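You operate a simulated robot arm through the tools that you are given. There is no shell and no other tool. Be economical: measure what you need, move in short steps, check, and stop when the job is done.

You are at the controls of a simulated robot arm. One attempt, no reset.

## Task
Put things in order on the top of the white bench. At the end: the silver padlock stands where the white filter stood; the carton (marked "CAPS") from the top of the white bench is on the sponge tray; the white filter from the top of the white bench stands where the yellow filter stood; the yellow filter stands where the carton stood; whatever was shut is shut again. Leave all else as you found it, and nothing knocked over.

It is judged by the outcome, as a careful person would: the job done as asked, and still so three seconds after it is handed in. It fails if anything else is knocked over, pushed out of place, dropped, spilled or broken. A push-on lid holds only when it is set on centred and level and pressed home; a screw cap is set on level and turned clockwise until tight.

## Robot
A 7-joint arm with a two-finger parallel gripper, fixed in place. Base frame: the origin is at the foot of the arm, x ahead of it, y to its left, z up; the work surface is at about z = 0. Units: mm, degrees, N and s.
With the tool pointing down near the work surface it reaches from about 220 to 580 mm from the base axis. Its first joint turns from -66.0 to 66.0 degrees. Payload 2.5 kg.
The tool frame sits at the grasp point between the pads (the TCP): z along the fingers, y along the line on which they close. The tips reach 23 mm beyond it. Largest opening 94 mm; finger width 38, thickness 10; the body of the gripper, 54 by 96 mm, starts 39 mm behind the TCP.
Orientation is that of the tool frame in the base frame, as [roll, pitch, yaw] about the fixed x, y, z axes, in that order (R = Rz(yaw) Ry(pitch) Rx(roll)). With the fingers straight down and closing along the base's y, the tool's x points along the base's -x, its y along +y and its z along -z.

## Interface
- The arm moves only by the tool move_arm. Its argument "moves" is a list of rows, each a list of 7 numbers: the shift along the tool's x, y, z in units of 30 mm (1.0 is 30 mm), then the turn, a rotation vector about the tool's x, y, z in units of 4 degrees (1.0 is 4 degrees), then the opening in per cent of the stroke, from 0 (shut) to 100 (fully open). In form: [[tx, ty, tz, rx, ry, rz, fingers], ...]. A call has 1 to 20 rows; each row shifts and turns the commanded pose from where the row before left it, along the tool's axes as they then stand. A call with a number of a shift or a turn outside -1 to 1 is refused whole. Each row takes 0.2 s and may step no farther than 50 mm and 8.6 degrees from the row before; otherwise, or with a gripper value out of range, the whole call is refused. Where a pose cannot be reached the arm comes as near as it can. A force on the tool above 40 N (or 10 N above the force at the start of the call, whichever is more), or a blocked arm, ends the call early, and 0.2 s more pass. Each finger travels about 108 mm/s and halts on what it meets, pressing with about 42 N; the grip force reading is that of the motor and also rises with nothing between the fingers. The clock runs only during rows and for 0.2 s after the last one: add rows that do not move to give the fingers time. The reply holds the time, the measured pose of the TCP, the force on the tool along the base axes, the opening and the grip force, in the units named above and with some noise.
- Cameras (640 x 400 px; columns grow to the right, rows downward): "scene" is fixed at [102.8, -398.9, 543.2]; the picture's right is [0.92, -0.39, 0.00], its down [-0.23, -0.54, -0.81] and it looks along [0.31, 0.75, -0.59] (base axes); focal length 236 px, centre (320, 200). "wrist" rides on the gripper at [-39, 0, -44] in the tool frame; the picture's right is [0.00, -1.00, 0.00], its down [0.97, 0.00, -0.24] and it looks along [0.24, 0.00, 0.97] (tool axes); focal length 218 px, centre (320, 200).
- camera(camera): a new picture of that camera. It takes no simulated time.
- point_at(camera, pixels): for up to 12 pixels [column, row] of the newest picture of that camera ("zoom" is the newest enlarged one), the place [x, y, z] in the base frame of the surface seen there, good to about 2 mm. It takes no simulated time.
- close_up(camera, box): a new picture of the part [left, top, right, bottom] of that camera's present view, enlarged. It takes no simulated time.
- sign_off(): hands the job in; it is judged then, once.

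Go step by step. Measure first, check grasps and placings, and put right what went wrong. The budget is 80 turns and 34 pictures, counting those below and the enlarged ones. Unless the task says otherwise, let go and move clear before handing in, and close with one line.

The tools are called after "Request:" by a JSON object that holds its "name" and its "arguments". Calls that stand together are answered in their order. move_arm: Moves the arm, as the interface text tells. Its arguments: {"type":"object","properties":{"moves":{"type":"array"}},"required":["moves"]} The other tools are called the same way: camera (camera) takes a picture; point_at (camera, pixels) gives the place of the surface under pixels of a picture; close_up (camera, box) takes an enlarged picture of a part of a camera's view; sign_off () hands the job in.

At the start:

```text
t: 0.0
tool_pos: [382.0, 148.5, 332.7]
orientation: [-179.9, 0.0, 180.0]
contact_force: [-0.2, -0.2, 0.9]
gripper_width: 93.9
grip_force: 0.1
```

scene: 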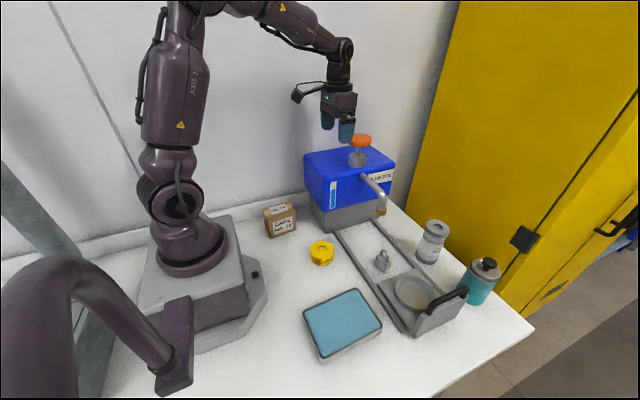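
wrist: 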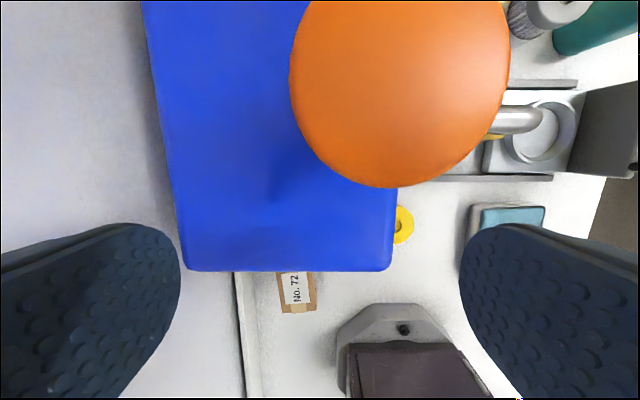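

The scene shows a carton near (280,220), a yellow filter near (321,252), a padlock near (382,260), a white filter or can near (432,242) and the sponge tray at (342,323). I'll enlarge these areas to identify each item.

Request:
{"name": "close_up", "arguments": {"camera": "scene", "box": [240, 180, 400, 280]}}

Request:
{"name": "close_up", "arguments": {"camera": "scene", "box": [350, 200, 510, 340]}}

```text
4.00 times, centred on (320, 230) of scene
```

zoom: 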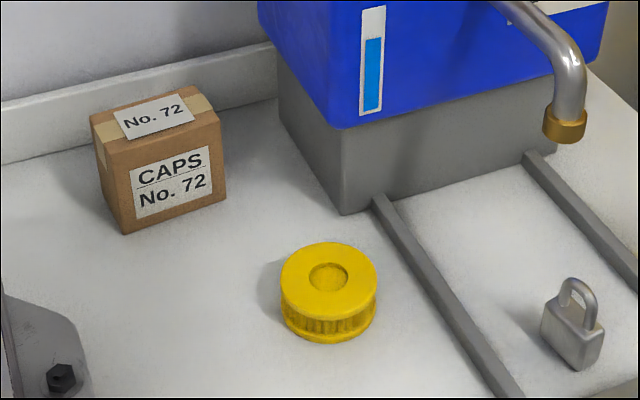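

```text
2.86 times, centred on (430, 270) of scene
```

zoom: 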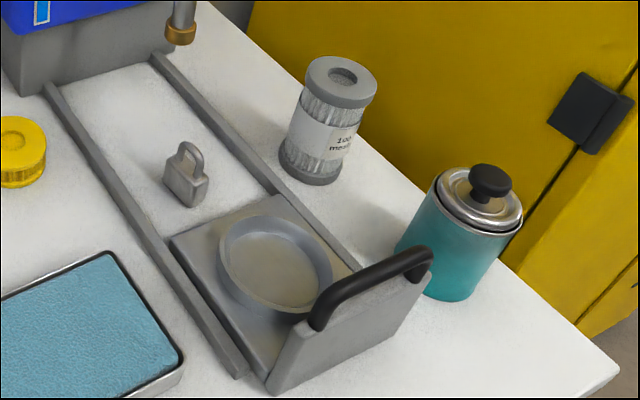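

The items are clear: the carton, the short yellow filter, the padlock between the rails and the tall white mesh filter behind the right rail. Next I'll measure them.

Request:
{"name": "point_at", "arguments": {"camera": "zoom", "pixels": [[341, 60], [312, 65], [372, 92], [335, 104], [285, 168], [310, 184], [184, 150], [189, 190], [165, 178], [190, 207], [207, 187], [225, 130]]}}

Request:
{"name": "close_up", "arguments": {"camera": "scene", "box": [240, 180, 400, 280]}}

```text
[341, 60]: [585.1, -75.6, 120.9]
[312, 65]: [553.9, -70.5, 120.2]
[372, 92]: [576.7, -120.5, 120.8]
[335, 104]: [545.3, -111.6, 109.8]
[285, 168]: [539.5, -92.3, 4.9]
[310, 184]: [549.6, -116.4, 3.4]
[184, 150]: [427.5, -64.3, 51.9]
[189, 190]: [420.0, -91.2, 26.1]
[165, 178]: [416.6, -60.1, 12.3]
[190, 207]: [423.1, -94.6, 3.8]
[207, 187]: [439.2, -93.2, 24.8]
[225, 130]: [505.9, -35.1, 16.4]
```

```text
4.00 times, centred on (320, 230) of scene
```

zoom: 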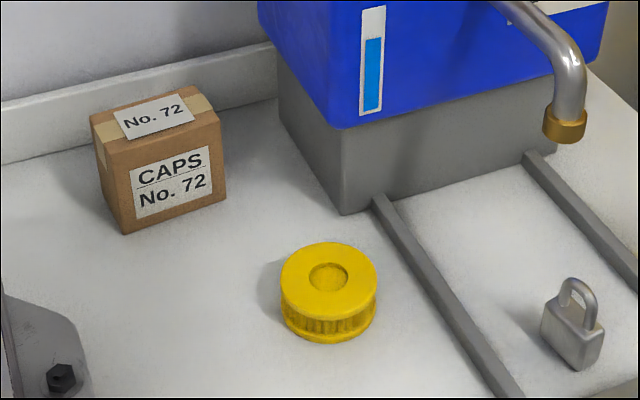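

Request:
{"name": "point_at", "arguments": {"camera": "zoom", "pixels": [[92, 114], [115, 136], [214, 118], [190, 90], [124, 234], [228, 200], [328, 246], [283, 278], [374, 278], [328, 310], [328, 342], [345, 214]]}}

Request:
{"name": "point_at", "arguments": {"camera": "scene", "pixels": [[307, 308], [357, 292], [322, 357], [378, 325], [342, 323], [362, 135], [305, 155], [352, 148], [395, 163], [323, 183], [380, 210], [440, 222]]}}

```text
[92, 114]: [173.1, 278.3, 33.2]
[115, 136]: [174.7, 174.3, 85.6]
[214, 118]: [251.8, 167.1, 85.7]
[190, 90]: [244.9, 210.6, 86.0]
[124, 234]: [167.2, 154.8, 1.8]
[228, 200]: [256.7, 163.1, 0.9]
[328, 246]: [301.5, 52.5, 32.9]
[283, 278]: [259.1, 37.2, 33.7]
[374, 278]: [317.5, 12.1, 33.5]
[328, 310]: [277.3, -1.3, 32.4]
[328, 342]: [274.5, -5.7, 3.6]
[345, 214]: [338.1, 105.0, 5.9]
```

```text
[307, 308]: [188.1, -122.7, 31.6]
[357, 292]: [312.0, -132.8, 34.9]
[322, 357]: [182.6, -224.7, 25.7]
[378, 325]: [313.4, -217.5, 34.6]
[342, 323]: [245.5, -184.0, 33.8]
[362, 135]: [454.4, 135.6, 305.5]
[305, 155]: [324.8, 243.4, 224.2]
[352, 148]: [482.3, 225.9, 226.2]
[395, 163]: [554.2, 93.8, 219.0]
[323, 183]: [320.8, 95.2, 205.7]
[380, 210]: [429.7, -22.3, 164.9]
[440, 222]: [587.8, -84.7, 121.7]
```

Measured places: carton about (211,189) with its top at z 86, yellow filter (289,25), white filter (569,-97), padlock (428,-78), and tray centre (247,-175) with its top at z 34. Moving the carton first frees the other places in turn, so no parking is needed. I'll move over the carton and look.

Request:
{"name": "move_arm", "arguments": {"moves": [[0.95, 0.2, 0, 0, 0, 0, 100], [0.95, 0.2, 0, 0, 0, 0, 100], [0.95, 0.2, 0, 0, 0, 0, 100], [0.95, 0.2, 0, 0, 0, 0, 100], [0.95, 0.2, 0, 0, 0, 0, 100], [0.95, 0.2, 0, 0, 0, 0, 100], [0, 0, 0.9, 0, 0, 0, 100], [0, 0, 0.9, 0, 0, 0, 100], [0, 0, 0.9, 0, 0, 0, 100], [0, 0, 0, 0, 0, 0, 100]]}}

Request:
{"name": "camera", "arguments": {"camera": "wrist"}}

```text
t: 2.2
tool_pos: [210.3, 185.9, 252.3]
orientation: [-179.9, 0.0, -179.9]
contact_force: [0.6, -0.5, -0.6]
gripper_width: 94.0
grip_force: 0.1
```

```text
28 pictures are left
```

wrist: 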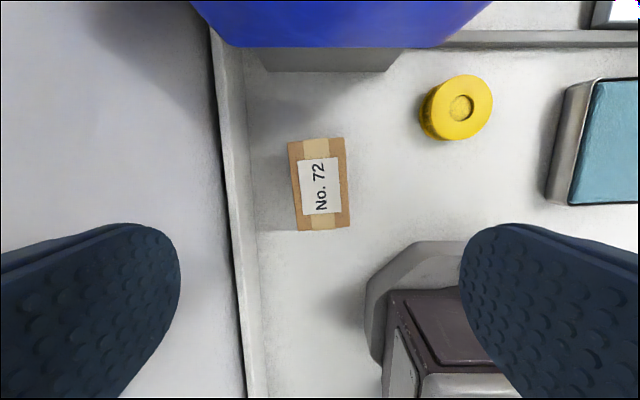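

The carton top shows corners near (289,142), (344,138), (350,226) and (298,231), slightly yawed. I'll measure those corners, the filter rim and the robot foot.

Request:
{"name": "point_at", "arguments": {"camera": "wrist", "pixels": [[291, 144], [342, 140], [348, 224], [300, 228], [424, 100], [490, 96], [461, 76], [461, 132], [420, 250], [367, 290], [370, 350], [220, 200]]}}

```text
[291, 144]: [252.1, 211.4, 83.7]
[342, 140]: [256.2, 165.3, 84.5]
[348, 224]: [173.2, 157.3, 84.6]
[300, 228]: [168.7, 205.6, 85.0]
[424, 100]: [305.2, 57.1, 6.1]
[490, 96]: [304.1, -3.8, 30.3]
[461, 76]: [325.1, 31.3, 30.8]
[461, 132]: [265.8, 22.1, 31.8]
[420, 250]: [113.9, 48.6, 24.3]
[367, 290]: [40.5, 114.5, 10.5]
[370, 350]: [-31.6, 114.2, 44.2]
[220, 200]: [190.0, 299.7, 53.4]
```

The carton is centred at (212.6,184.9), about 47 × 83 mm and yawed +4.8°. I'll align, lower to z 58 and close.

Request:
{"name": "move_arm", "arguments": {"moves": [[-0.077, -0.033, 0, 0, 0, 0, 100], [0, 0, 0, 0, 0, -0.6, 100], [0, 0, 0, 0, 0, -0.6, 100], [0, 0, 0.924, 0, 0, 0, 100], [0, 0, 0.924, 0, 0, 0, 100], [0, 0, 0.924, 0, 0, 0, 100], [0, 0, 0.924, 0, 0, 0, 100], [0, 0, 0.924, 0, 0, 0, 100], [0, 0, 0.924, 0, 0, 0, 100], [0, 0, 0.924, 0, 0, 0, 100], [0, 0, 0, 0, 0, 0, 100], [0, 0, 0, 0, 0, 0, 70], [0, 0, 0, 0, 0, 0, 55], [0, 0, 0, 0, 0, 0, 45], [0, 0, 0, 0, 0, 0, 40], [0, 0, 0, 0, 0, 0, 40]]}}

```text
t: 5.6
tool_pos: [213.4, 183.4, 59.9]
orientation: [180.0, 0.1, -175.3]
contact_force: [0.6, 0.2, 0.3]
gripper_width: 54.4
grip_force: 42.0
```

The grip is on the carton (54 mm, 42 N). I'll lift it straight up.

Request:
{"name": "move_arm", "arguments": {"moves": [[0, 0, -0.3, 0, 0, 0, 35], [0, 0, -0.7, 0, 0, 0, 35], [0, 0, -0.9, 0, 0, 0, 35], [0, 0, -0.9, 0, 0, 0, 35], [0, 0, -0.9, 0, 0, 0, 35], [0, 0, -0.6, 0, 0, 0, 35], [0, 0, 0, 0, 0, 0, 35]]}}

Request:
{"name": "camera", "arguments": {"camera": "scene"}}

```text
t: 7.2
tool_pos: [212.8, 183.9, 187.2]
orientation: [-180.0, 0.0, -175.2]
contact_force: [0.1, -0.1, -2.3]
gripper_width: 54.6
grip_force: 42.1
```

```text
27 pictures are left
```

scene: 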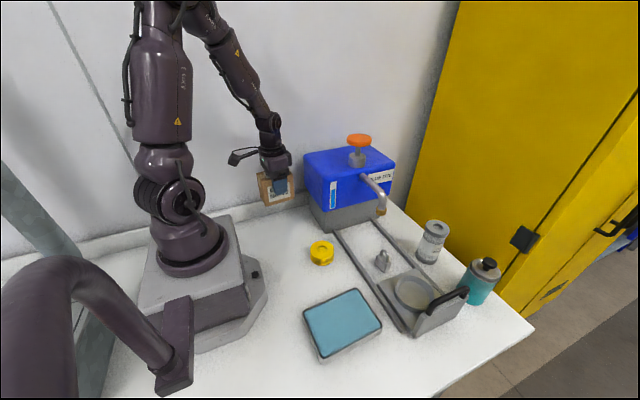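

The carton is held clear. I'll check where the grey foreground object is, and the tray corners, before crossing.

Request:
{"name": "point_at", "arguments": {"camera": "scene", "pixels": [[175, 345], [120, 300], [40, 280], [180, 385], [253, 274], [306, 310], [355, 290], [380, 325], [325, 357], [334, 330], [600, 200], [478, 262]]}}

```text
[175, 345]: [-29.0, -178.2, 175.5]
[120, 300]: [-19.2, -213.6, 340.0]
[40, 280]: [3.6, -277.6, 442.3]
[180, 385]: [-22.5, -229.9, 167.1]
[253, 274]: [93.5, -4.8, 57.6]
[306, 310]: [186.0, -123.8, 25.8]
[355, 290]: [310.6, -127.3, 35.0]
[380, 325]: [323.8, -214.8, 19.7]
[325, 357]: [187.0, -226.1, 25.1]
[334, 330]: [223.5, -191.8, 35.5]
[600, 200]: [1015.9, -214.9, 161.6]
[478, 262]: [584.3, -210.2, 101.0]
```

The foreground object is at x of about -20, well away from the path. I'll straighten the yaw and carry the carton above (248,-174).

Request:
{"name": "move_arm", "arguments": {"moves": [[0, 0, 0, 0, 0, 0.6, 35], [0, 0, 0, 0, 0, 0.6, 35], [-0.2, -0.92, 0, 0, 0, 0, 35], [-0.2, -0.92, 0, 0, 0, 0, 35], [-0.2, -0.92, 0, 0, 0, 0, 35], [-0.2, -0.92, 0, 0, 0, 0, 35], [-0.17, -0.92, 0, 0, 0, 0, 35], [-0.17, -0.92, 0, 0, 0, 0, 35], [-0.17, -0.92, 0, 0, 0, 0, 35], [-0.17, -0.92, 0, 0, 0, 0, 35], [0.06, -0.92, 0, 0, 0, 0, 35], [0.06, -0.92, 0, 0, 0, 0, 35], [0.06, -0.92, 0, 0, 0, 0, 35], [0.06, -0.92, 0, 0, 0, 0, 35], [0.06, -0.92, 0, 0, 0, 0, 35], [0, 0, 0, 0, 0, 0, 35], [0, 0, 0, 0, 0, 0, 35]]}}

Request:
{"name": "camera", "arguments": {"camera": "scene"}}

```text
t: 10.8
tool_pos: [246.7, -174.3, 187.8]
orientation: [179.9, 0.0, 180.0]
contact_force: [-0.1, 0.4, -2.2]
gripper_width: 54.8
grip_force: 42.3
```

```text
26 pictures are left
```

scene: 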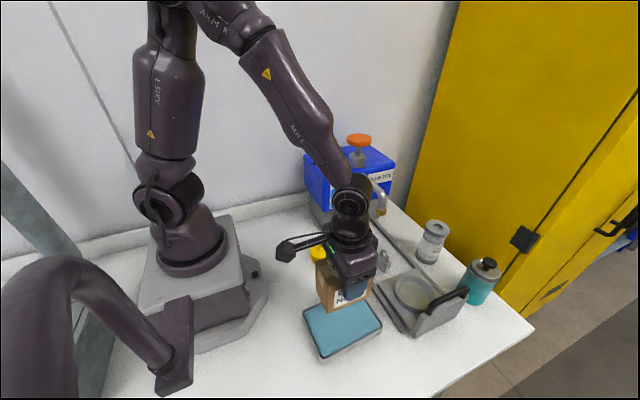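

The carton is over the tray. I'll lower it slowly to just above the expected contact height of z about 95.

Request:
{"name": "move_arm", "arguments": {"moves": [[0, 0, 0.8, 0, 0, 0, 35], [0, 0, 0.8, 0, 0, 0, 35], [0, 0, 0.8, 0, 0, 0, 35], [0, 0, 0.3, 0, 0, 0, 35], [0, 0, 0.2, 0, 0, 0, 35], [0, 0, 0.08, 0, 0, 0, 35], [0, 0, 0.06, 0, 0, 0, 35], [0, 0, 0, 0, 0, 0, 35], [0, 0, 0, 0, 0, 0, 35]]}}

Request:
{"name": "close_up", "arguments": {"camera": "scene", "box": [280, 240, 400, 360]}}

```text
t: 12.8
tool_pos: [246.7, -173.0, 95.8]
orientation: [-180.0, -0.1, 180.0]
contact_force: [0.1, 0.0, -0.9]
gripper_width: 54.8
grip_force: 41.7
```

```text
3.33 times, centred on (340, 300) of scene
```

zoom: 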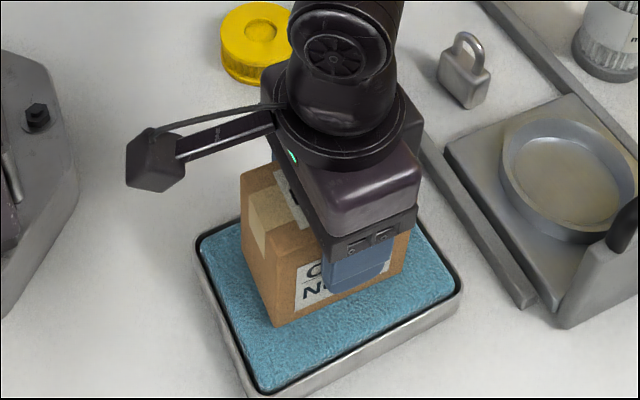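

The carton sits over the sponge and the force has eased to -0.9 N, so contact is starting. I'll measure the bracket sticking out from the wrist and press down about 1.5 mm more.

Request:
{"name": "point_at", "arguments": {"camera": "zoom", "pixels": [[150, 160], [130, 180], [180, 180], [230, 135], [275, 325], [380, 285], [345, 260], [350, 240], [400, 190]]}}

Request:
{"name": "move_arm", "arguments": {"moves": [[0, 0, 0.05, 0, 0, 0, 35], [0, 0, 0, 0, 0, 0, 35]]}}

```text
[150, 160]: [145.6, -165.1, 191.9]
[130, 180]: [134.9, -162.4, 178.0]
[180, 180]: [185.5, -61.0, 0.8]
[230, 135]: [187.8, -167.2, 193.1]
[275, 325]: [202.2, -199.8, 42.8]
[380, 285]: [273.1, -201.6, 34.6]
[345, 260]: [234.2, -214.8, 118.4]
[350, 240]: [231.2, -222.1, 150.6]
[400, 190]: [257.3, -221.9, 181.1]
```

```text
t: 13.4
tool_pos: [248.2, -173.5, 93.9]
orientation: [180.0, -0.1, 180.0]
contact_force: [0.5, -0.5, -2.6]
gripper_width: 54.7
grip_force: 41.8
```

The force doesn't yet show firm contact. I'll lower in small steps until it does.

Request:
{"name": "move_arm", "arguments": {"moves": [[0, 0, 0.05, 0, 0, 0, 35], [0, 0, 0.03, 0, 0, 0, 35], [0, 0, 0, 0, 0, 0, 35]]}}

Request:
{"name": "close_up", "arguments": {"camera": "scene", "box": [310, 280, 370, 350]}}

```text
t: 14.2
tool_pos: [248.0, -175.6, 92.8]
orientation: [180.0, 0.0, -179.9]
contact_force: [-0.4, 1.8, 2.0]
gripper_width: 54.5
grip_force: 42.6
```

```text
5.71 times, centred on (340, 315) of scene
```

zoom: 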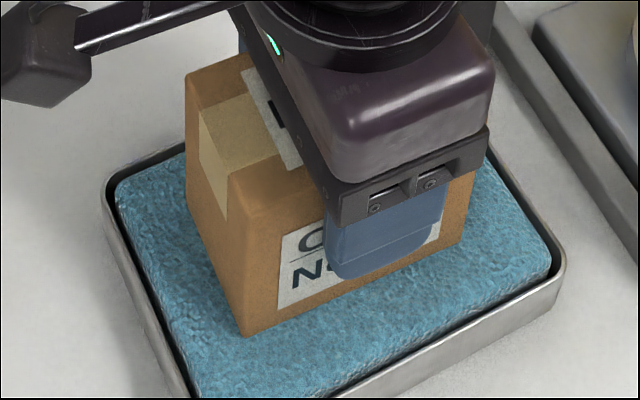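

The force is now +2.0 N, so the carton rests on the sponge. I'll open gently and go straight up.

Request:
{"name": "move_arm", "arguments": {"moves": [[0, 0, 0, 0, 0, 0, 60], [0, 0, 0, 0, 0, 0, 68], [0, 0, 0, 0, 0, 0, 80], [0, 0, 0, 0, 0, 0, 85], [0, 0, -0.5, 0, 0, 0, 85], [0, 0, -0.8, 0, 0, 0, 85], [0, 0, -0.9, 0, 0, 0, 85], [0, 0, -0.9, 0, 0, 0, 85], [0, 0, -0.9, 0, 0, 0, 100], [0, 0, -0.5, 0, 0, 0, 100], [0, 0, 0, 0, 0, 0, 100]]}}

Request:
{"name": "close_up", "arguments": {"camera": "scene", "box": [280, 220, 440, 360]}}

```text
t: 16.6
tool_pos: [249.5, -175.2, 227.5]
orientation: [180.0, 0.0, -180.0]
contact_force: [-0.4, 0.1, -0.2]
gripper_width: 94.0
grip_force: 0.0
```

```text
2.86 times, centred on (360, 290) of scene
```

zoom: 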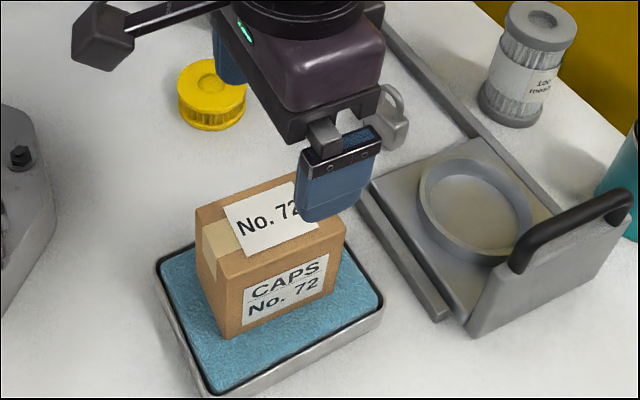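

The carton stands upright on the sponge. I'll move above the yellow filter and look.

Request:
{"name": "move_arm", "arguments": {"moves": [[-0.19, 0.95, 0, 0, 0, 0, 100], [-0.19, 0.95, 0, 0, 0, 0, 100], [-0.19, 0.95, 0, 0, 0, 0, 100], [-0.19, 0.95, 0, 0, 0, 0, 100], [-0.19, 0.95, 0, 0, 0, 0, 100], [-0.19, 0.95, 0, 0, 0, 0, 100], [-0.19, 0.95, 0, 0, 0, 0, 100], [0, 0, 0, 0, 0, 0, 100]]}}

Request:
{"name": "camera", "arguments": {"camera": "wrist"}}

```text
t: 18.4
tool_pos: [288.4, 26.3, 227.1]
orientation: [180.0, 0.1, 180.0]
contact_force: [-0.1, 0.0, 0.8]
gripper_width: 94.0
grip_force: 0.0
```

```text
22 pictures are left
```

wrist: 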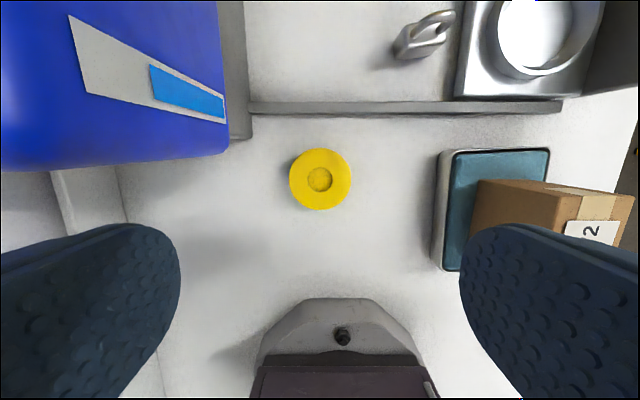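

Request:
{"name": "point_at", "arguments": {"camera": "wrist", "pixels": [[294, 179], [347, 179], [320, 153], [320, 206], [320, 180], [240, 135], [228, 155], [320, 112], [400, 58], [443, 22], [412, 30], [440, 48]]}}

```text
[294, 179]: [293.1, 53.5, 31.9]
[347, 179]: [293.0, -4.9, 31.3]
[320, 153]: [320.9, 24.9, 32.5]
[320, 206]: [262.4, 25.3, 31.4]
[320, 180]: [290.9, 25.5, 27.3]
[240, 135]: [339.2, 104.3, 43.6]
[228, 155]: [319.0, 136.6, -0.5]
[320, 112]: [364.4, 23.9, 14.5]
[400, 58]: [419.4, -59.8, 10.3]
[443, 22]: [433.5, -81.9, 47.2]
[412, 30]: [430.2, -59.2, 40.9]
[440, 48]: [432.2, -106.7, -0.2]
```

The yellow filter is centred at (291.8,25.0) with its top at z 32. I'll lower to z 28 and grip it along y.

Request:
{"name": "move_arm", "arguments": {"moves": [[-0.11, -0.043, 0, 0, 0, 0, 100], [0, 0, 0.95, 0, 0, 0, 100], [0, 0, 0.95, 0, 0, 0, 100], [0, 0, 0.95, 0, 0, 0, 100], [0, 0, 0.95, 0, 0, 0, 100], [0, 0, 0.95, 0, 0, 0, 100], [0, 0, 0.95, 0, 0, 0, 100], [0, 0, 0.6, 0, 0, 0, 100], [0, 0, 0.33, 0, 0, 0, 100], [0, 0, 0, 0, 0, 0, 100], [0, 0, 0, 0, 0, 0, 80], [0, 0, 0, 0, 0, 0, 70], [0, 0, 0, 0, 0, 0, 60], [0, 0, 0, 0, 0, 0, 50], [0, 0, 0, 0, 0, 0, 50]]}}

```text
t: 21.6
tool_pos: [291.5, 23.3, 26.9]
orientation: [180.0, 0.0, 179.9]
contact_force: [0.4, 0.3, -0.2]
gripper_width: 68.2
grip_force: 42.0
```

The filter is gripped (68 mm, 42 N). I'll lift it and carry it to (212.6,184.9), staying clear of the blue machine's corner.

Request:
{"name": "move_arm", "arguments": {"moves": [[0, 0, -0.3, 0, 0, 0, 45], [0, 0, -0.8, 0, 0, 0, 45], [0, 0, -0.95, 0, 0, 0, 45], [0, 0, -0.95, 0, 0, 0, 45], [0.8, 0.4, 0, 0, 0, 0, 45], [0.8, 0.6, 0, 0, 0, 0, 45], [0.4, 0.87, 0, 0, 0, 0, 45], [0.3, 0.87, 0, 0, 0, 0, 45], [0.2, 0.87, 0, 0, 0, 0, 45], [0.1, 0.87, 0, 0, 0, 0, 45], [0.03, 0.86, 0, 0, 0, 0, 45], [0, 0, 0, 0, 0, 0, 45], [0, 0, 0, 0, 0, 0, 45]]}}

Request:
{"name": "close_up", "arguments": {"camera": "scene", "box": [220, 120, 380, 260]}}

```text
t: 24.4
tool_pos: [212.3, 184.3, 117.4]
orientation: [180.0, 0.0, -179.9]
contact_force: [-0.2, -0.2, -1.0]
gripper_width: 68.6
grip_force: 41.9
```

```text
2.86 times, centred on (300, 190) of scene
```

zoom: 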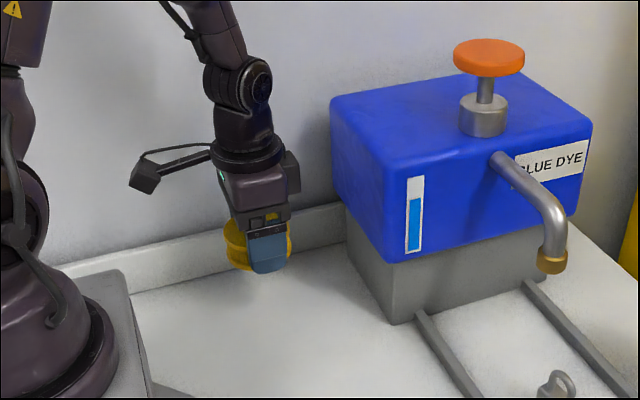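

The yellow filter is held above the carton's old place. I'll lower it slowly to z 27.

Request:
{"name": "move_arm", "arguments": {"moves": [[0, 0, 0.8, 0, 0, 0, 45], [0, 0, 0.8, 0, 0, 0, 45], [0, 0, 0.8, 0, 0, 0, 45], [0, 0, 0.4, 0, 0, 0, 45], [0, 0, 0.15, 0, 0, 0, 45], [0, 0, 0.06, 0, 0, 0, 45], [0, 0, 0, 0, 0, 0, 45]]}}

```text
t: 26.0
tool_pos: [211.5, 184.0, 26.6]
orientation: [180.0, 0.0, 180.0]
contact_force: [0.2, -0.6, -0.5]
gripper_width: 68.3
grip_force: 41.8
```

Request:
{"name": "move_arm", "arguments": {"moves": [[0, 0, 0.025, 0, 0, 0, 45], [0, 0, 0, 0, 0, 0, 45]]}}

```text
t: 26.6
tool_pos: [212.6, 183.9, 26.1]
orientation: [179.9, 0.0, 180.0]
contact_force: [-1.1, 1.2, 6.6]
gripper_width: 68.5
grip_force: 41.7
```

The force reads +6.6 N, so the filter is on the bench. I'll release it, rise, and look.

Request:
{"name": "move_arm", "arguments": {"moves": [[0, 0, 0, 0, 0, 0, 75], [0, 0, 0, 0, 0, 0, 85], [0, 0, 0, 0, 0, 0, 96], [0, 0, 0, 0, 0, 0, 96], [0, 0, -0.4, 0, 0, 0, 100], [0, 0, -0.9, 0, 0, 0, 100], [0, 0, -0.95, 0, 0, 0, 100], [0, 0, -0.95, 0, 0, 0, 100], [0, 0, -0.95, 0, 0, 0, 100], [0, 0, -0.95, 0, 0, 0, 100], [0, 0, -0.9, 0, 0, 0, 100], [0, 0, 0, 0, 0, 0, 100]]}}

Request:
{"name": "camera", "arguments": {"camera": "wrist"}}

```text
t: 29.2
tool_pos: [211.8, 185.1, 208.0]
orientation: [-180.0, 0.0, -180.0]
contact_force: [0.2, 0.6, 0.9]
gripper_width: 94.2
grip_force: 0.1
```

```text
20 pictures are left
```

wrist: 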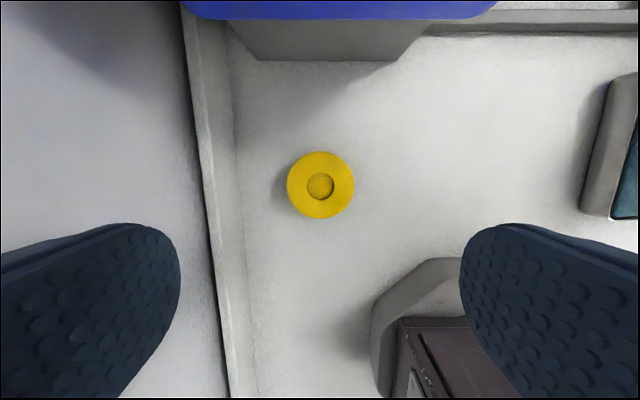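

The yellow filter stands at (212,185). I'll swing around the machine's front towards the white filter, keeping clear of the spout, and stop short of it at about (480,-105,230) to look.

Request:
{"name": "move_arm", "arguments": {"moves": [[0, -0.95, -0.2, 0, 0, 0, 100], [0, -0.95, -0.2, 0, 0, 0, 100], [-0.1, -0.95, -0.2, 0, 0, 0, 100], [-0.2, -0.95, -0.2, 0, 0, 0, 100], [-0.3, -0.95, 0, 0, 0, 0, 100], [-0.3, -0.95, 0, 0, 0, 0, 100], [-0.3, -0.95, 0, 0, 0, 0, 100], [-0.3, -0.95, 0, 0, 0, 0, 100], [-0.3, -0.95, 0, 0, 0, 0, 100], [-0.3, -0.95, 0, 0, 0, 0, 100], [-0.95, 0, 0, 0, 0, 0, 100], [-0.95, 0, 0, 0, 0, 0, 100], [-0.95, 0, 0, 0, 0, 0, 100], [-0.95, 0, 0, 0, 0, 0, 100], [-0.95, 0, 0, 0, 0, 0, 100], [-0.95, 0, 0, 0, 0, 0, 100], [-0.95, 0, 0, 0, 0, 0, 100], [0, 0, 0, 0, 0, 0, 100]]}}

Request:
{"name": "camera", "arguments": {"camera": "wrist"}}

Request:
{"name": "camera", "arguments": {"camera": "scene"}}

```text
t: 33.0
tool_pos: [476.0, -101.6, 230.2]
orientation: [180.0, 0.0, -179.9]
contact_force: [-0.9, -0.3, -0.1]
gripper_width: 94.3
grip_force: 0.1
```

```text
19 pictures are left
```

wrist: 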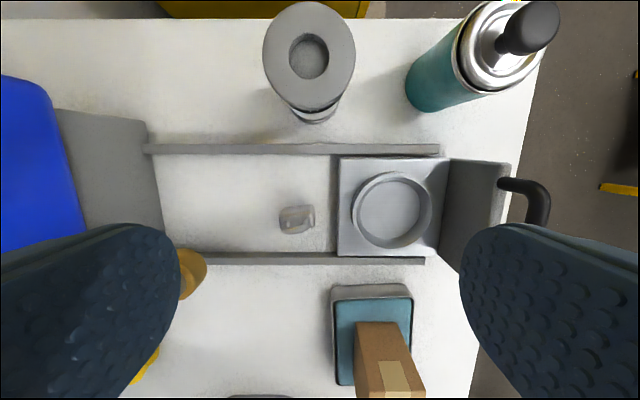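

```text
18 pictures are left
```

scene: 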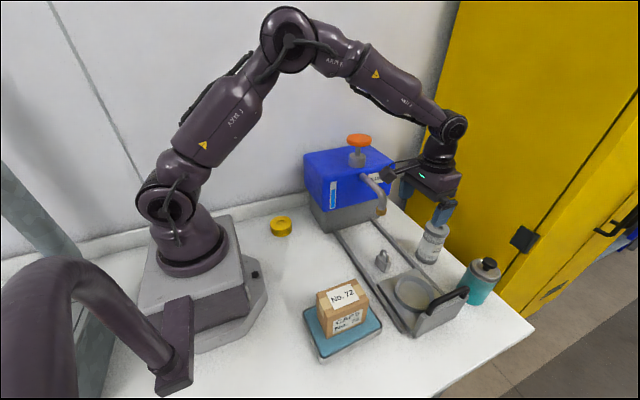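

The white filter's top shows around (309,57) in the wrist picture. I'll measure it, the cabinet behind it, and the padlock near (297,218).

Request:
{"name": "point_at", "arguments": {"camera": "wrist", "pixels": [[266, 52], [352, 52], [309, 8], [309, 96], [280, 20], [338, 20], [309, 118], [300, 10], [250, 12], [495, 45], [283, 222], [310, 216]]}}

Request:
{"name": "close_up", "arguments": {"camera": "wrist", "box": [240, 180, 360, 260]}}

```text
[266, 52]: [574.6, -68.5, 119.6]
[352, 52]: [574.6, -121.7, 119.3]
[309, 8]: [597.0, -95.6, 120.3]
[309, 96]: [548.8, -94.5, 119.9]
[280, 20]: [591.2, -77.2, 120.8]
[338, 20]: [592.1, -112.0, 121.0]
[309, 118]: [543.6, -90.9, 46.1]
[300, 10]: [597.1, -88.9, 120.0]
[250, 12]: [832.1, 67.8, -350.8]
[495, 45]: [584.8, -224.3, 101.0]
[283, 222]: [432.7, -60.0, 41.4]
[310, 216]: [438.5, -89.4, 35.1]
```

```text
5.00 times, centred on (300, 220) of wrist
```

zoom: 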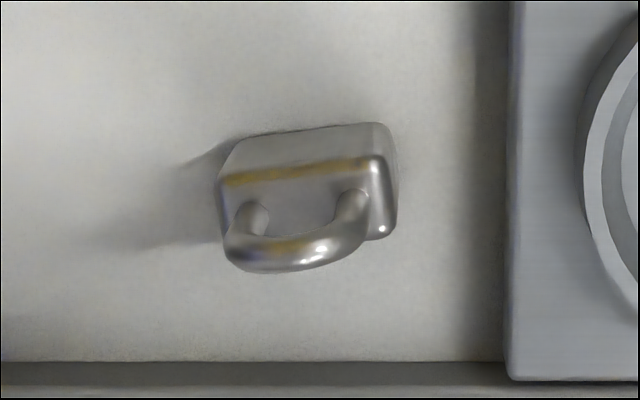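

The white filter is centred at (573,-95), top z 120 and rim about 53 mm. The teal bottle and cabinet are far enough away. I'll move above it at z 200 and check the reach.

Request:
{"name": "move_arm", "arguments": {"moves": [[-0.81, 0.055, 0.2, 0, 0, 0, 100], [-0.81, 0.055, 0.2, 0, 0, 0, 100], [-0.81, 0.055, 0.3, 0, 0, 0, 100], [-0.81, 0.055, 0.3, 0, 0, 0, 100], [0, 0, 0, 0, 0, 0, 100], [0, 0, 0, 0, 0, 0, 100]]}}

```text
t: 34.4
tool_pos: [571.7, -96.1, 202.5]
orientation: [180.0, -0.1, 179.9]
contact_force: [0.1, -0.1, -0.2]
gripper_width: 94.1
grip_force: 0.1
```

The pose is reached. I'll lower to z 92 around the filter and close on it.

Request:
{"name": "move_arm", "arguments": {"moves": [[-0.03, 0.03, 0.8, 0, 0, 0, 100], [0, 0, 0.8, 0, 0, 0, 100], [0, 0, 0.8, 0, 0, 0, 100], [0, 0, 0.8, 0, 0, 0, 100], [0, 0, 0.45, 0, 0, 0, 100], [0, 0, 0, 0, 0, 0, 100], [0, 0, 0, 0, 0, 0, 80], [0, 0, 0, 0, 0, 0, 65], [0, 0, 0, 0, 0, 0, 55], [0, 0, 0, 0, 0, 0, 45], [0, 0, 0, 0, 0, 0, 35], [0, 0, 0, 0, 0, 0, 35]]}}

Request:
{"name": "close_up", "arguments": {"camera": "scene", "box": [370, 140, 530, 300]}}

```text
t: 37.0
tool_pos: [573.7, -93.5, 90.1]
orientation: [179.9, -0.1, -179.9]
contact_force: [0.0, 0.2, -0.1]
gripper_width: 58.7
grip_force: 42.5
```

```text
2.50 times, centred on (450, 220) of scene
```

zoom: 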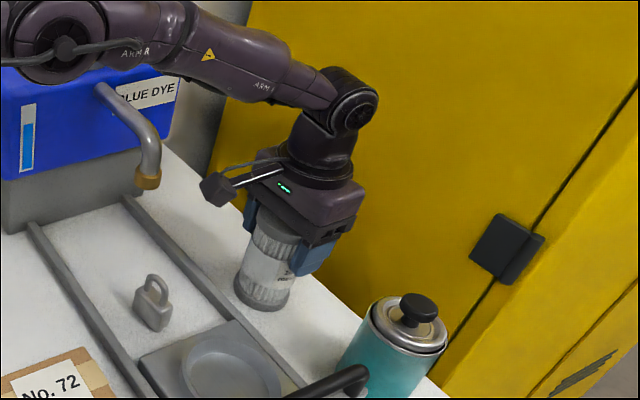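

The filter is gripped (58.7 mm, 42 N). I'll lift it to z about 230, travel back along y=-95, then go across to the yellow filter's old place at (291.8,25).

Request:
{"name": "move_arm", "arguments": {"moves": [[0, 0, -0.3, 0, 0, 0, 30], [0, 0, -0.7, 0, 0, 0, 30], [0, 0, -0.9, 0, 0, 0, 30], [0, 0, -0.9, 0, 0, 0, 30], [0, 0, -0.9, 0, 0, 0, 30], [0, 0, -0.95, 0, 0, 0, 30], [0.94, -0.05, 0, 0, 0, 0, 30], [0.94, 0, 0, 0, 0, 0, 30], [0.94, 0, 0, 0, 0, 0, 30], [0.94, 0, 0, 0, 0, 0, 30], [0.94, 0, 0, 0, 0, 0, 30], [0.94, 0, 0, 0, 0, 0, 30], [0.94, 0, 0, 0, 0, 0, 30], [0.94, 0, 0, 0, 0, 0, 30], [0.94, 0, 0, 0, 0, 0, 30], [0, 0, 0, 0, 0, 0, 30]]}}

```text
t: 40.4
tool_pos: [318.5, -95.7, 229.4]
orientation: [-179.9, -0.1, 179.9]
contact_force: [-0.2, 0.0, -0.6]
gripper_width: 58.6
grip_force: 42.2
```

Still held. Now I'll go across to (292,25) and lower to just above the bench.

Request:
{"name": "move_arm", "arguments": {"moves": [[0.177, 0.805, 0, 0, 0, 0, 30], [0.177, 0.805, 0, 0, 0, 0, 30], [0.177, 0.805, 0, 0, 0, 0, 30], [0.177, 0.805, 0, 0, 0, 0, 30], [0.177, 0.805, 0, 0, 0, 0, 30], [0, 0, 0.4, 0, 0, 0, 30], [0, 0, 0.9, 0, 0, 0, 30], [0, 0, 0.9, 0, 0, 0, 30], [0, 0, 0.9, 0, 0, 0, 30], [0, 0, 0.8, 0, 0, 0, 30], [0, 0, 0.4, 0, 0, 0, 30], [0, 0, 0.15, 0, 0, 0, 30], [0, 0, 0, 0, 0, 0, 30]]}}

```text
t: 43.2
tool_pos: [293.0, 25.3, 97.2]
orientation: [-180.0, 0.1, 180.0]
contact_force: [-0.4, 0.8, -1.8]
gripper_width: 58.5
grip_force: 42.4
```

Six millimetres of the commanded lift remain, so I'll lower it in small steps.

Request:
{"name": "move_arm", "arguments": {"moves": [[0, 0, 0.1, 0, 0, 0, 30], [0, 0, 0.06, 0, 0, 0, 30], [0, 0, 0.03, 0, 0, 0, 30], [0, 0, 0.02, 0, 0, 0, 30], [0, 0, 0, 0, 0, 0, 30]]}}

```text
t: 44.4
tool_pos: [292.6, 26.2, 90.9]
orientation: [-179.8, 0.0, -179.9]
contact_force: [0.1, 0.0, 2.5]
gripper_width: 58.6
grip_force: 42.0
```

The force is +2.5 N, so it's on the bench. I'll release it, rise clear and check.

Request:
{"name": "move_arm", "arguments": {"moves": [[0, 0, 0, 0, 0, 0, 65], [0, 0, 0, 0, 0, 0, 75], [0, 0, 0, 0, 0, 0, 90], [0, 0, 0, 0, 0, 0, 100], [0, 0, -0.4, 0, 0, 0, 100], [0, 0, -0.9, 0, 0, 0, 100], [0, 0, -0.95, 0, 0, 0, 100], [0, 0, -0.95, 0, 0, 0, 100], [0, 0, -0.95, 0, 0, 0, 100], [0, 0, -0.95, 0, 0, 0, 100], [0, 0, 0, 0, 0, 0, 100]]}}

Request:
{"name": "camera", "arguments": {"camera": "wrist"}}

Request:
{"name": "camera", "arguments": {"camera": "scene"}}

```text
t: 46.8
tool_pos: [293.1, 24.5, 243.4]
orientation: [-179.9, 0.1, 180.0]
contact_force: [-0.4, 0.1, 0.1]
gripper_width: 93.9
grip_force: 0.0
```

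```text
15 pictures are left
```

wrist: 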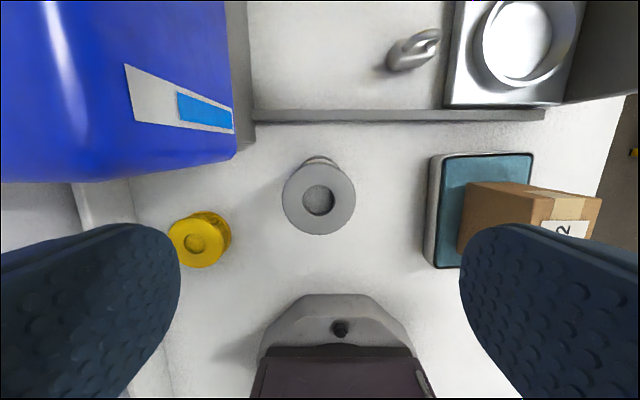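

```text
14 pictures are left
```

scene: 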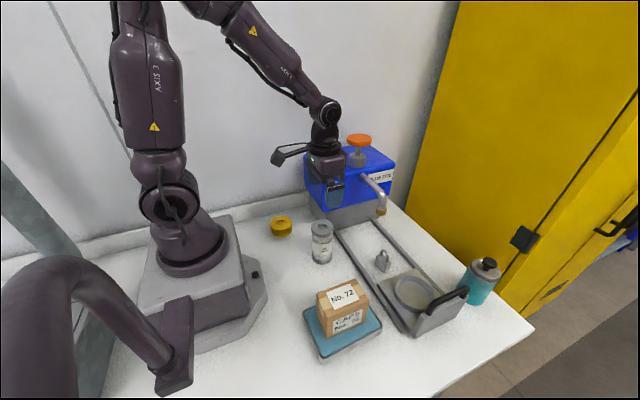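

The white filter stands upright in the yellow filter's place. I'll go to view the padlock from above with the fingers partly closed, measuring the spout first.

Request:
{"name": "point_at", "arguments": {"camera": "scene", "pixels": [[381, 213], [377, 210], [385, 200], [380, 192], [373, 184], [366, 178], [383, 262], [378, 268]]}}

Request:
{"name": "move_arm", "arguments": {"moves": [[0, -0.92, 0, 0, 0, 0, 60], [0, -0.92, 0, 0, 0, 0, 60], [0, -0.92, 0, 0, 0, 0, 60], [0, -0.92, 0, 0, 0, 0, 60], [-0.9, 0, 0, 0, 0, 0, 60], [-0.9, 0, 0, 0, 0, 0, 60], [-0.9, 0, 0, 0, 0, 0, 60], [-0.9, 0, 0, 0, 0, 0, 60], [-0.9, 0, 0, 0, 0, 0, 60], [-0.6, 0, 0, 0, 0, 0, 60], [0, 0, 0, 0, 0, 0, 60]]}}

Request:
{"name": "close_up", "arguments": {"camera": "wrist", "box": [220, 120, 420, 260]}}

```text
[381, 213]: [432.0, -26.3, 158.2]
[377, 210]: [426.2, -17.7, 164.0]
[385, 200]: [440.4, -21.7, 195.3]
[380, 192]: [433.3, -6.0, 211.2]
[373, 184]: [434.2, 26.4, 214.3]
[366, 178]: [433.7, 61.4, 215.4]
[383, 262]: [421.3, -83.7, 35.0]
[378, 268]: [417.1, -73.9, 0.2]
```

```text
t: 49.2
tool_pos: [445.9, -83.9, 241.7]
orientation: [-180.0, 0.0, -180.0]
contact_force: [0.0, -0.5, 0.6]
gripper_width: 56.2
grip_force: 0.0
```

```text
2.86 times, centred on (320, 190) of wrist
```

zoom: 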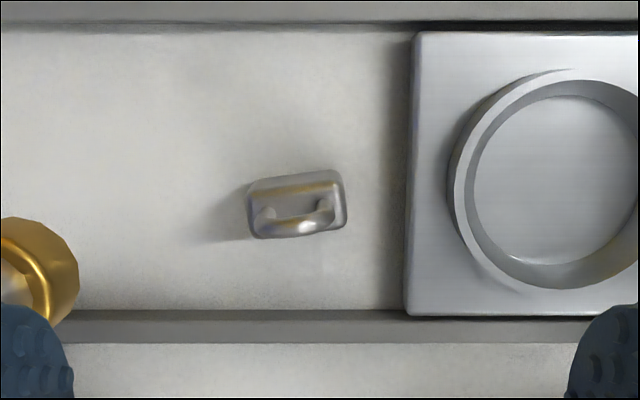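

The padlock's body is seen from above, with corners near (247,187), (335,170), (346,222) and (258,238) in the zoom. I'll measure the body, the carriage's near edge and the rails.

Request:
{"name": "point_at", "arguments": {"camera": "zoom", "pixels": [[255, 186], [332, 174], [341, 222], [262, 235], [292, 192], [298, 210], [295, 232], [412, 180], [300, 316], [300, 26], [268, 225], [325, 215]]}}

```text
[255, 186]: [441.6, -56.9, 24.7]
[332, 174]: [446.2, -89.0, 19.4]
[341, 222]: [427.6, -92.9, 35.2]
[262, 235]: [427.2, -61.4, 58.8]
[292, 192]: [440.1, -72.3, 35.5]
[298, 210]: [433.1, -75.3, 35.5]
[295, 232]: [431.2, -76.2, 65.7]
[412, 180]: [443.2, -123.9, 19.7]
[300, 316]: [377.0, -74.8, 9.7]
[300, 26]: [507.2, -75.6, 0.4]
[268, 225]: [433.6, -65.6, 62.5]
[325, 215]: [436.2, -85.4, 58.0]
```

The padlock body is about 18 × 37 mm with its top at z 35, and the shackle reaches z 66. Its long axis lies about 9° off y, and the spout hangs close by at y of about -28. I'll grip it across its thickness with the tool turned about 99°, leaning slightly to -y away from the spout. First I'll check the carriage handle's height and start the turn.

Request:
{"name": "point_at", "arguments": {"camera": "scene", "pixels": [[450, 297], [466, 290], [432, 306], [440, 300], [416, 330], [462, 308], [430, 275], [412, 290]]}}

Request:
{"name": "move_arm", "arguments": {"moves": [[0, 0, 0, 0, 0, -1, 60], [0, 0, 0, 0, 0, -1, 60], [0, 0, 0, 0, 0, -1, 60], [0, 0, 0, 0, 0, -1, 60], [0, 0, 0, 0, 0, -1, 60], [0, 0, 0, 0, 0, -1, 60], [0, 0, 0, 0, 0, -1, 60], [0, 0, 0, 0, 0, -1, 60], [0, 0, 0, 0, 0, -1, 60], [0, 0, 0, 0, 0, -1, 60], [0, 0, 0, 0, 0, 0, 60]]}}

```text
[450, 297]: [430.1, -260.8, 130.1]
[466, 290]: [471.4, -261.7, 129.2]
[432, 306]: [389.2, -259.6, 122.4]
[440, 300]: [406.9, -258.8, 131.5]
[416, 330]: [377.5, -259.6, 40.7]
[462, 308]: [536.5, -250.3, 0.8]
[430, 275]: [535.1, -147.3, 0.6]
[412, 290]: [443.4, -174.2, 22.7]
```

```text
t: 51.6
tool_pos: [446.6, -85.5, 243.6]
orientation: [-180.0, 0.0, -140.0]
contact_force: [0.2, -0.3, -1.5]
gripper_width: 56.2
grip_force: 0.0
```

The handle is at y=-260, beyond the bracket's reach of about -205, and the rotation works. I'll continue to yaw -80°.

Request:
{"name": "move_arm", "arguments": {"moves": [[0, 0, 0, 0, 0, -1, 60], [0, 0, 0, 0, 0, -1, 60], [0, 0, 0, 0, 0, -1, 60], [0, 0, 0, 0, 0, -1, 60], [0, 0, 0, 0, 0, -1, 60], [0, 0, 0, 0, 0, -1, 60], [0, 0, 0, 0, 0, -1, 60], [0, 0, 0, 0, 0, -1, 60], [0, 0, 0, 0, 0, -1, 60], [0, 0, 0, 0, 0, -1, 60], [0, 0, 0, 0, 0, -1, 60], [0, 0, 0, 0, 0, -1, 60], [0, 0, 0, 0, 0, -1, 60], [0, 0, 0, 0, 0, -1, 60], [0, 0, 0, 0, 0, -1, 60], [0, 0, 0, 0, 0, 0, 60]]}}

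Request:
{"name": "camera", "arguments": {"camera": "wrist"}}

```text
t: 55.0
tool_pos: [445.6, -84.4, 243.2]
orientation: [-180.0, 0.1, -79.9]
contact_force: [0.3, -0.8, 0.3]
gripper_width: 56.4
grip_force: 0.0
```

```text
12 pictures are left
```

wrist: 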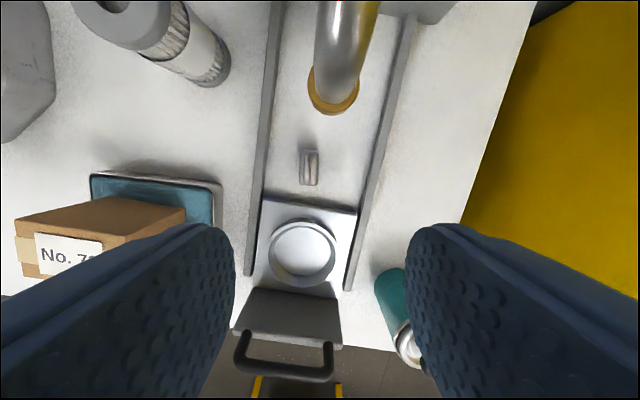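

The padlock now looks aligned with the tool near (310,167). I'll enlarge to confirm its angle and centre.

Request:
{"name": "close_up", "arguments": {"camera": "wrist", "box": [280, 140, 344, 200]}}

```text
6.67 times, centred on (312, 170) of wrist
```

zoom: 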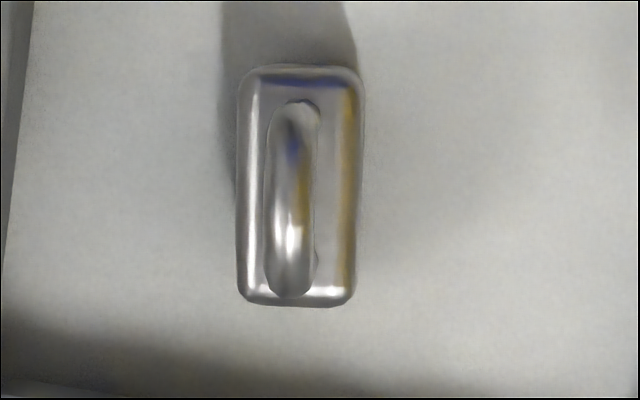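

Request:
{"name": "point_at", "arguments": {"camera": "zoom", "pixels": [[250, 100], [250, 270], [350, 100], [347, 270], [300, 80], [295, 300], [285, 110], [293, 280], [290, 200], [305, 82]]}}

```text
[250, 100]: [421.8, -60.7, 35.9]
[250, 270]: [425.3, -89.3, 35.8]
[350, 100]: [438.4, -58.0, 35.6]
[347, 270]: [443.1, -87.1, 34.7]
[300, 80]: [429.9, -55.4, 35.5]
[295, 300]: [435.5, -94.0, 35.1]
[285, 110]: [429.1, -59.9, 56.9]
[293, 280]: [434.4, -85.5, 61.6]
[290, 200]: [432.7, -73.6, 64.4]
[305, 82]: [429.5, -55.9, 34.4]
```

The body centre is (432.4,-74.8), its long axis is at -81.8° and its top is at z 35. To keep the wrist camera off the spout I'll descend 35 mm to the -y side with an 8° lean, and slide in later.

Request:
{"name": "move_arm", "arguments": {"moves": [[0, 0, 0, 0, 0, 0.45, 60], [0.787, 0.4, 0, 0, 0, 0, 60], [0, 0, 0, 0, -1, 0, 60], [0, 0, 0, 0, -1, 0, 60], [0.121, 0, 0.863, 0, 0, 0, 60], [0.121, 0, 0.863, 0, 0, 0, 60], [0.121, 0, 0.863, 0, 0, 0, 60], [0.121, 0, 0.863, 0, 0, 0, 60], [0.121, 0, 0.863, 0, 0, 0, 60], [0.121, 0, 0.863, 0, 0, 0, 60], [0, 0, 0, 0, 0, 0, 60]]}}

Request:
{"name": "camera", "arguments": {"camera": "scene"}}

```text
t: 57.4
tool_pos: [437.2, -109.2, 85.2]
orientation: [-180.0, 8.0, -81.8]
contact_force: [-0.5, -0.5, -0.1]
gripper_width: 56.5
grip_force: 0.2
```

```text
10 pictures are left
```

scene: 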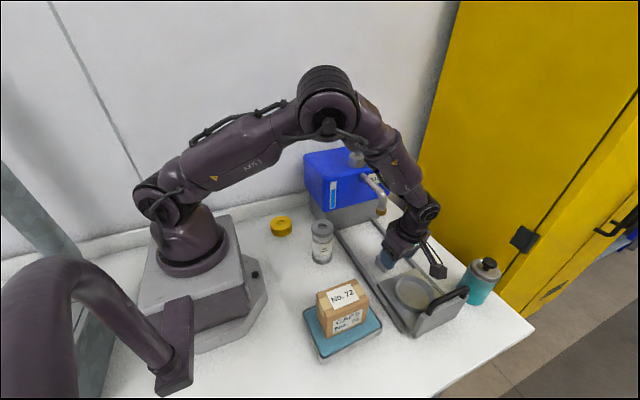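

The pose matches the plan, with room all around. I'll descend to z 60, slide in 35 mm astride the padlock, then lower to z 30 with the fingers still open.

Request:
{"name": "move_arm", "arguments": {"moves": [[0.116, 0, 0.825, 0, 0, 0, 60], [0, 0, 0, 0, 0, 0, 60], [-0.385, 0, 0.054, 0, 0, 0, 60], [-0.385, 0, 0.054, 0, 0, 0, 60], [-0.385, 0, 0.054, 0, 0, 0, 60], [0, 0, 0, 0, 0, 0, 60], [0.07, 0, 0.495, 0, 0, 0, 60], [0.07, 0, 0.495, 0, 0, 0, 60], [0, 0, 0, 0, 0, 0, 60]]}}

Request:
{"name": "close_up", "arguments": {"camera": "scene", "box": [340, 170, 480, 300]}}

```text
t: 59.4
tool_pos: [432.9, -74.0, 31.6]
orientation: [179.9, 8.1, -81.9]
contact_force: [0.4, -0.3, 0.3]
gripper_width: 56.3
grip_force: 0.0
```

```text
3.08 times, centred on (410, 235) of scene
```

zoom: 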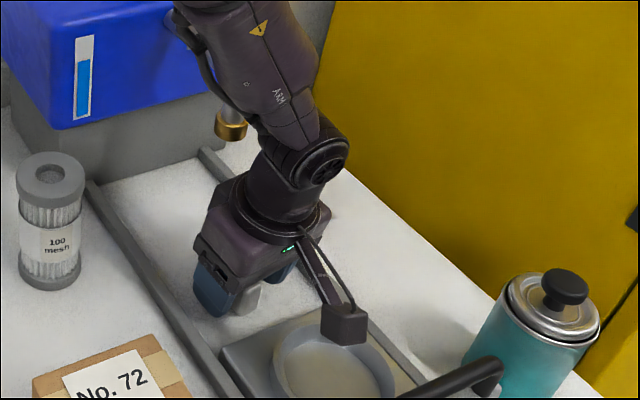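

The fingers straddle the padlock with no contact force. I'll close on it.

Request:
{"name": "move_arm", "arguments": {"moves": [[0, 0, 0, 0, 0, 0, 45], [0, 0, 0, 0, 0, 0, 32], [0, 0, 0, 0, 0, 0, 22], [0, 0, 0, 0, 0, 0, 12], [0, 0, 0, 0, 0, 0, 5], [0, 0, 0, 0, 0, 0, 5]]}}

```text
t: 60.8
tool_pos: [432.6, -75.0, 31.9]
orientation: [180.0, 8.0, -81.8]
contact_force: [0.6, -0.2, 0.1]
gripper_width: 21.7
grip_force: 42.0
```

The padlock is gripped (21.7 mm, 42 N). I'll raise it 45 mm, slide back out from under the spout area, and rise to about z 160.

Request:
{"name": "move_arm", "arguments": {"moves": [[-0.04, 0, -0.28, 0, 0, 0, 5], [-0.085, 0, -0.6, 0, 0, 0, 5], [-0.085, 0, -0.6, 0, 0, 0, 5], [0, 0, 0, 0, 0, 0, 5], [0.385, 0, -0.054, 0, 0, 0, 5], [0.385, 0, -0.054, 0, 0, 0, 5], [0.385, 0, -0.054, 0, 0, 0, 5], [0, 0, 0, 0, 0, 0, 5], [-0.132, 0, -0.936, 0, 0, 0, 5], [-0.132, 0, -0.936, 0, 0, 0, 5], [-0.132, 0, -0.936, 0, 0, 0, 5], [0, 0, 0, 0, 0, 0, 5]]}}

Request:
{"name": "close_up", "arguments": {"camera": "scene", "box": [340, 150, 480, 280]}}

```text
t: 63.4
tool_pos: [436.3, -108.9, 162.2]
orientation: [180.0, 8.0, -81.8]
contact_force: [0.6, -0.3, -1.6]
gripper_width: 21.4
grip_force: 41.9
```

```text
3.08 times, centred on (410, 215) of scene
```

zoom: 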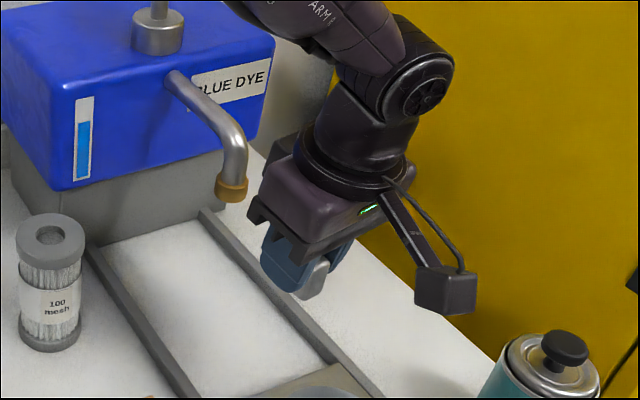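

The padlock hangs upright in the grip. I'll turn about the vertical so the lean points back towards the base, which helps reach at the far place.

Request:
{"name": "move_arm", "arguments": {"moves": [[0, 0, 0, 0.139, 0, 0.99, 5], [0, 0, 0, 0.139, 0, 0.99, 5], [0, 0, 0, 0.139, 0, 0.99, 5], [0, 0, 0, 0.139, 0, 0.99, 5], [0, 0, 0, 0.139, 0, 0.99, 5], [0, 0, 0, 0.139, 0, 0.99, 5], [0, 0, 0, 0.139, 0, 0.99, 5], [0, 0, 0, 0.139, 0, 0.99, 5], [0, 0, 0, 0.139, 0, 0.99, 5], [0, 0, 0, 0.139, 0, 0.99, 5], [0, 0, 0, 0.139, 0, 0.99, 5], [0, 0, 0, 0.139, 0, 0.99, 5], [0, 0, 0, 0.139, 0, 0.99, 5], [0, 0, 0, 0.139, 0, 0.99, 5], [0, 0, 0, 0.139, 0, 0.99, 5], [0, 0, 0, 0.139, 0, 0.99, 5], [0, 0, 0, 0.139, 0, 0.99, 5], [0, 0, 0, 0.139, 0, 0.99, 5], [0, 0, 0, 0.139, 0, 0.99, 5], [0, 0, 0, 0.139, 0, 0.99, 5]]}}

```text
t: 67.6
tool_pos: [437.3, -109.5, 162.2]
orientation: [-180.0, 8.1, -162.0]
contact_force: [0.6, -0.2, -1.8]
gripper_width: 21.6
grip_force: 41.7
```

Rotation is on track. I'll finish to yaw 180, travel to above (573,-95) and lower to z about 100.

Request:
{"name": "move_arm", "arguments": {"moves": [[0, 0, 0, 0.139, 0, 0.99, 5], [0, 0, 0, 0.139, 0, 0.99, 5], [0, 0, 0, 0.139, 0, 0.99, 5], [0, 0, 0, 0.139, 0, 0.99, 5], [0, 0, 0, 0.07, 0, 0.495, 5], [-0.896, 0.097, 0.126, 0, 0, 0, 5], [-0.896, 0.097, 0.126, 0, 0, 0, 5], [-0.896, 0.097, 0.126, 0, 0, 0, 5], [-0.896, 0.097, 0.126, 0, 0, 0, 5], [-0.896, 0.097, 0.126, 0, 0, 0, 5], [0, 0, 0, 0, 0, 0, 5], [0.095, 0, 0.682, 0, 0, 0, 5], [0.095, 0, 0.682, 0, 0, 0, 5], [0.095, 0, 0.682, 0, 0, 0, 5], [0, 0, 0, 0, 0, 0, 5], [0, 0, 0, 0, 0, 0, 5]]}}

Request:
{"name": "close_up", "arguments": {"camera": "scene", "box": [360, 150, 520, 290]}}

```text
t: 71.0
tool_pos: [573.2, -94.4, 99.4]
orientation: [180.0, 8.1, -179.8]
contact_force: [-0.5, 0.0, -2.2]
gripper_width: 21.7
grip_force: 42.0
```

```text
2.86 times, centred on (440, 220) of scene
```

zoom: 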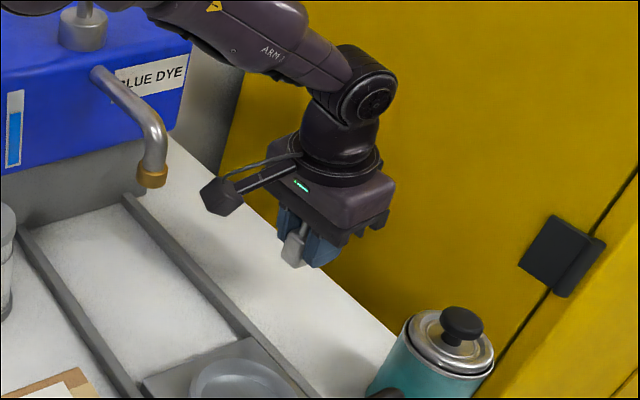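

Aligned at (573,-94.5). I'll lower to about z 34.

Request:
{"name": "move_arm", "arguments": {"moves": [[0.1, 0, 0.71, 0, 0, 0, 5], [0.1, 0, 0.71, 0, 0, 0, 5], [0.07, 0, 0.5, 0, 0, 0, 5], [0.034, 0, 0.24, 0, 0, 0, 5], [0, 0, 0, 0, 0, 0, 5], [0, 0, 0, 0, 0, 0, 5]]}}

```text
t: 72.4
tool_pos: [572.1, -95.3, 34.0]
orientation: [180.0, 8.1, -179.7]
contact_force: [-0.7, -0.3, -1.6]
gripper_width: 21.6
grip_force: 42.0
```

Request:
{"name": "move_arm", "arguments": {"moves": [[0.006, 0, 0.04, 0, 0, 0, 5], [0.004, 0, 0.025, 0, 0, 0, 5], [0, 0, 0, 0, 0, 0, 5], [0, 0, 0, 0, 0, 0, 5]]}}

```text
t: 73.4
tool_pos: [572.2, -96.2, 32.5]
orientation: [179.9, 8.1, -179.9]
contact_force: [-0.3, 0.2, -1.3]
gripper_width: 21.6
grip_force: 41.8
```

No contact yet at about 32.5. I'll keep going in half-millimetre steps.

Request:
{"name": "move_arm", "arguments": {"moves": [[0.002, 0, 0.017, 0, 0, 0, 5], [0, 0, 0, 0, 0, 0, 5], [0.002, 0, 0.017, 0, 0, 0, 5], [0, 0, 0, 0, 0, 0, 5]]}}

```text
t: 74.4
tool_pos: [573.6, -95.4, 32.0]
orientation: [-180.0, 8.2, -179.7]
contact_force: [-6.0, -0.3, 16.4]
gripper_width: 21.6
grip_force: 42.2
```

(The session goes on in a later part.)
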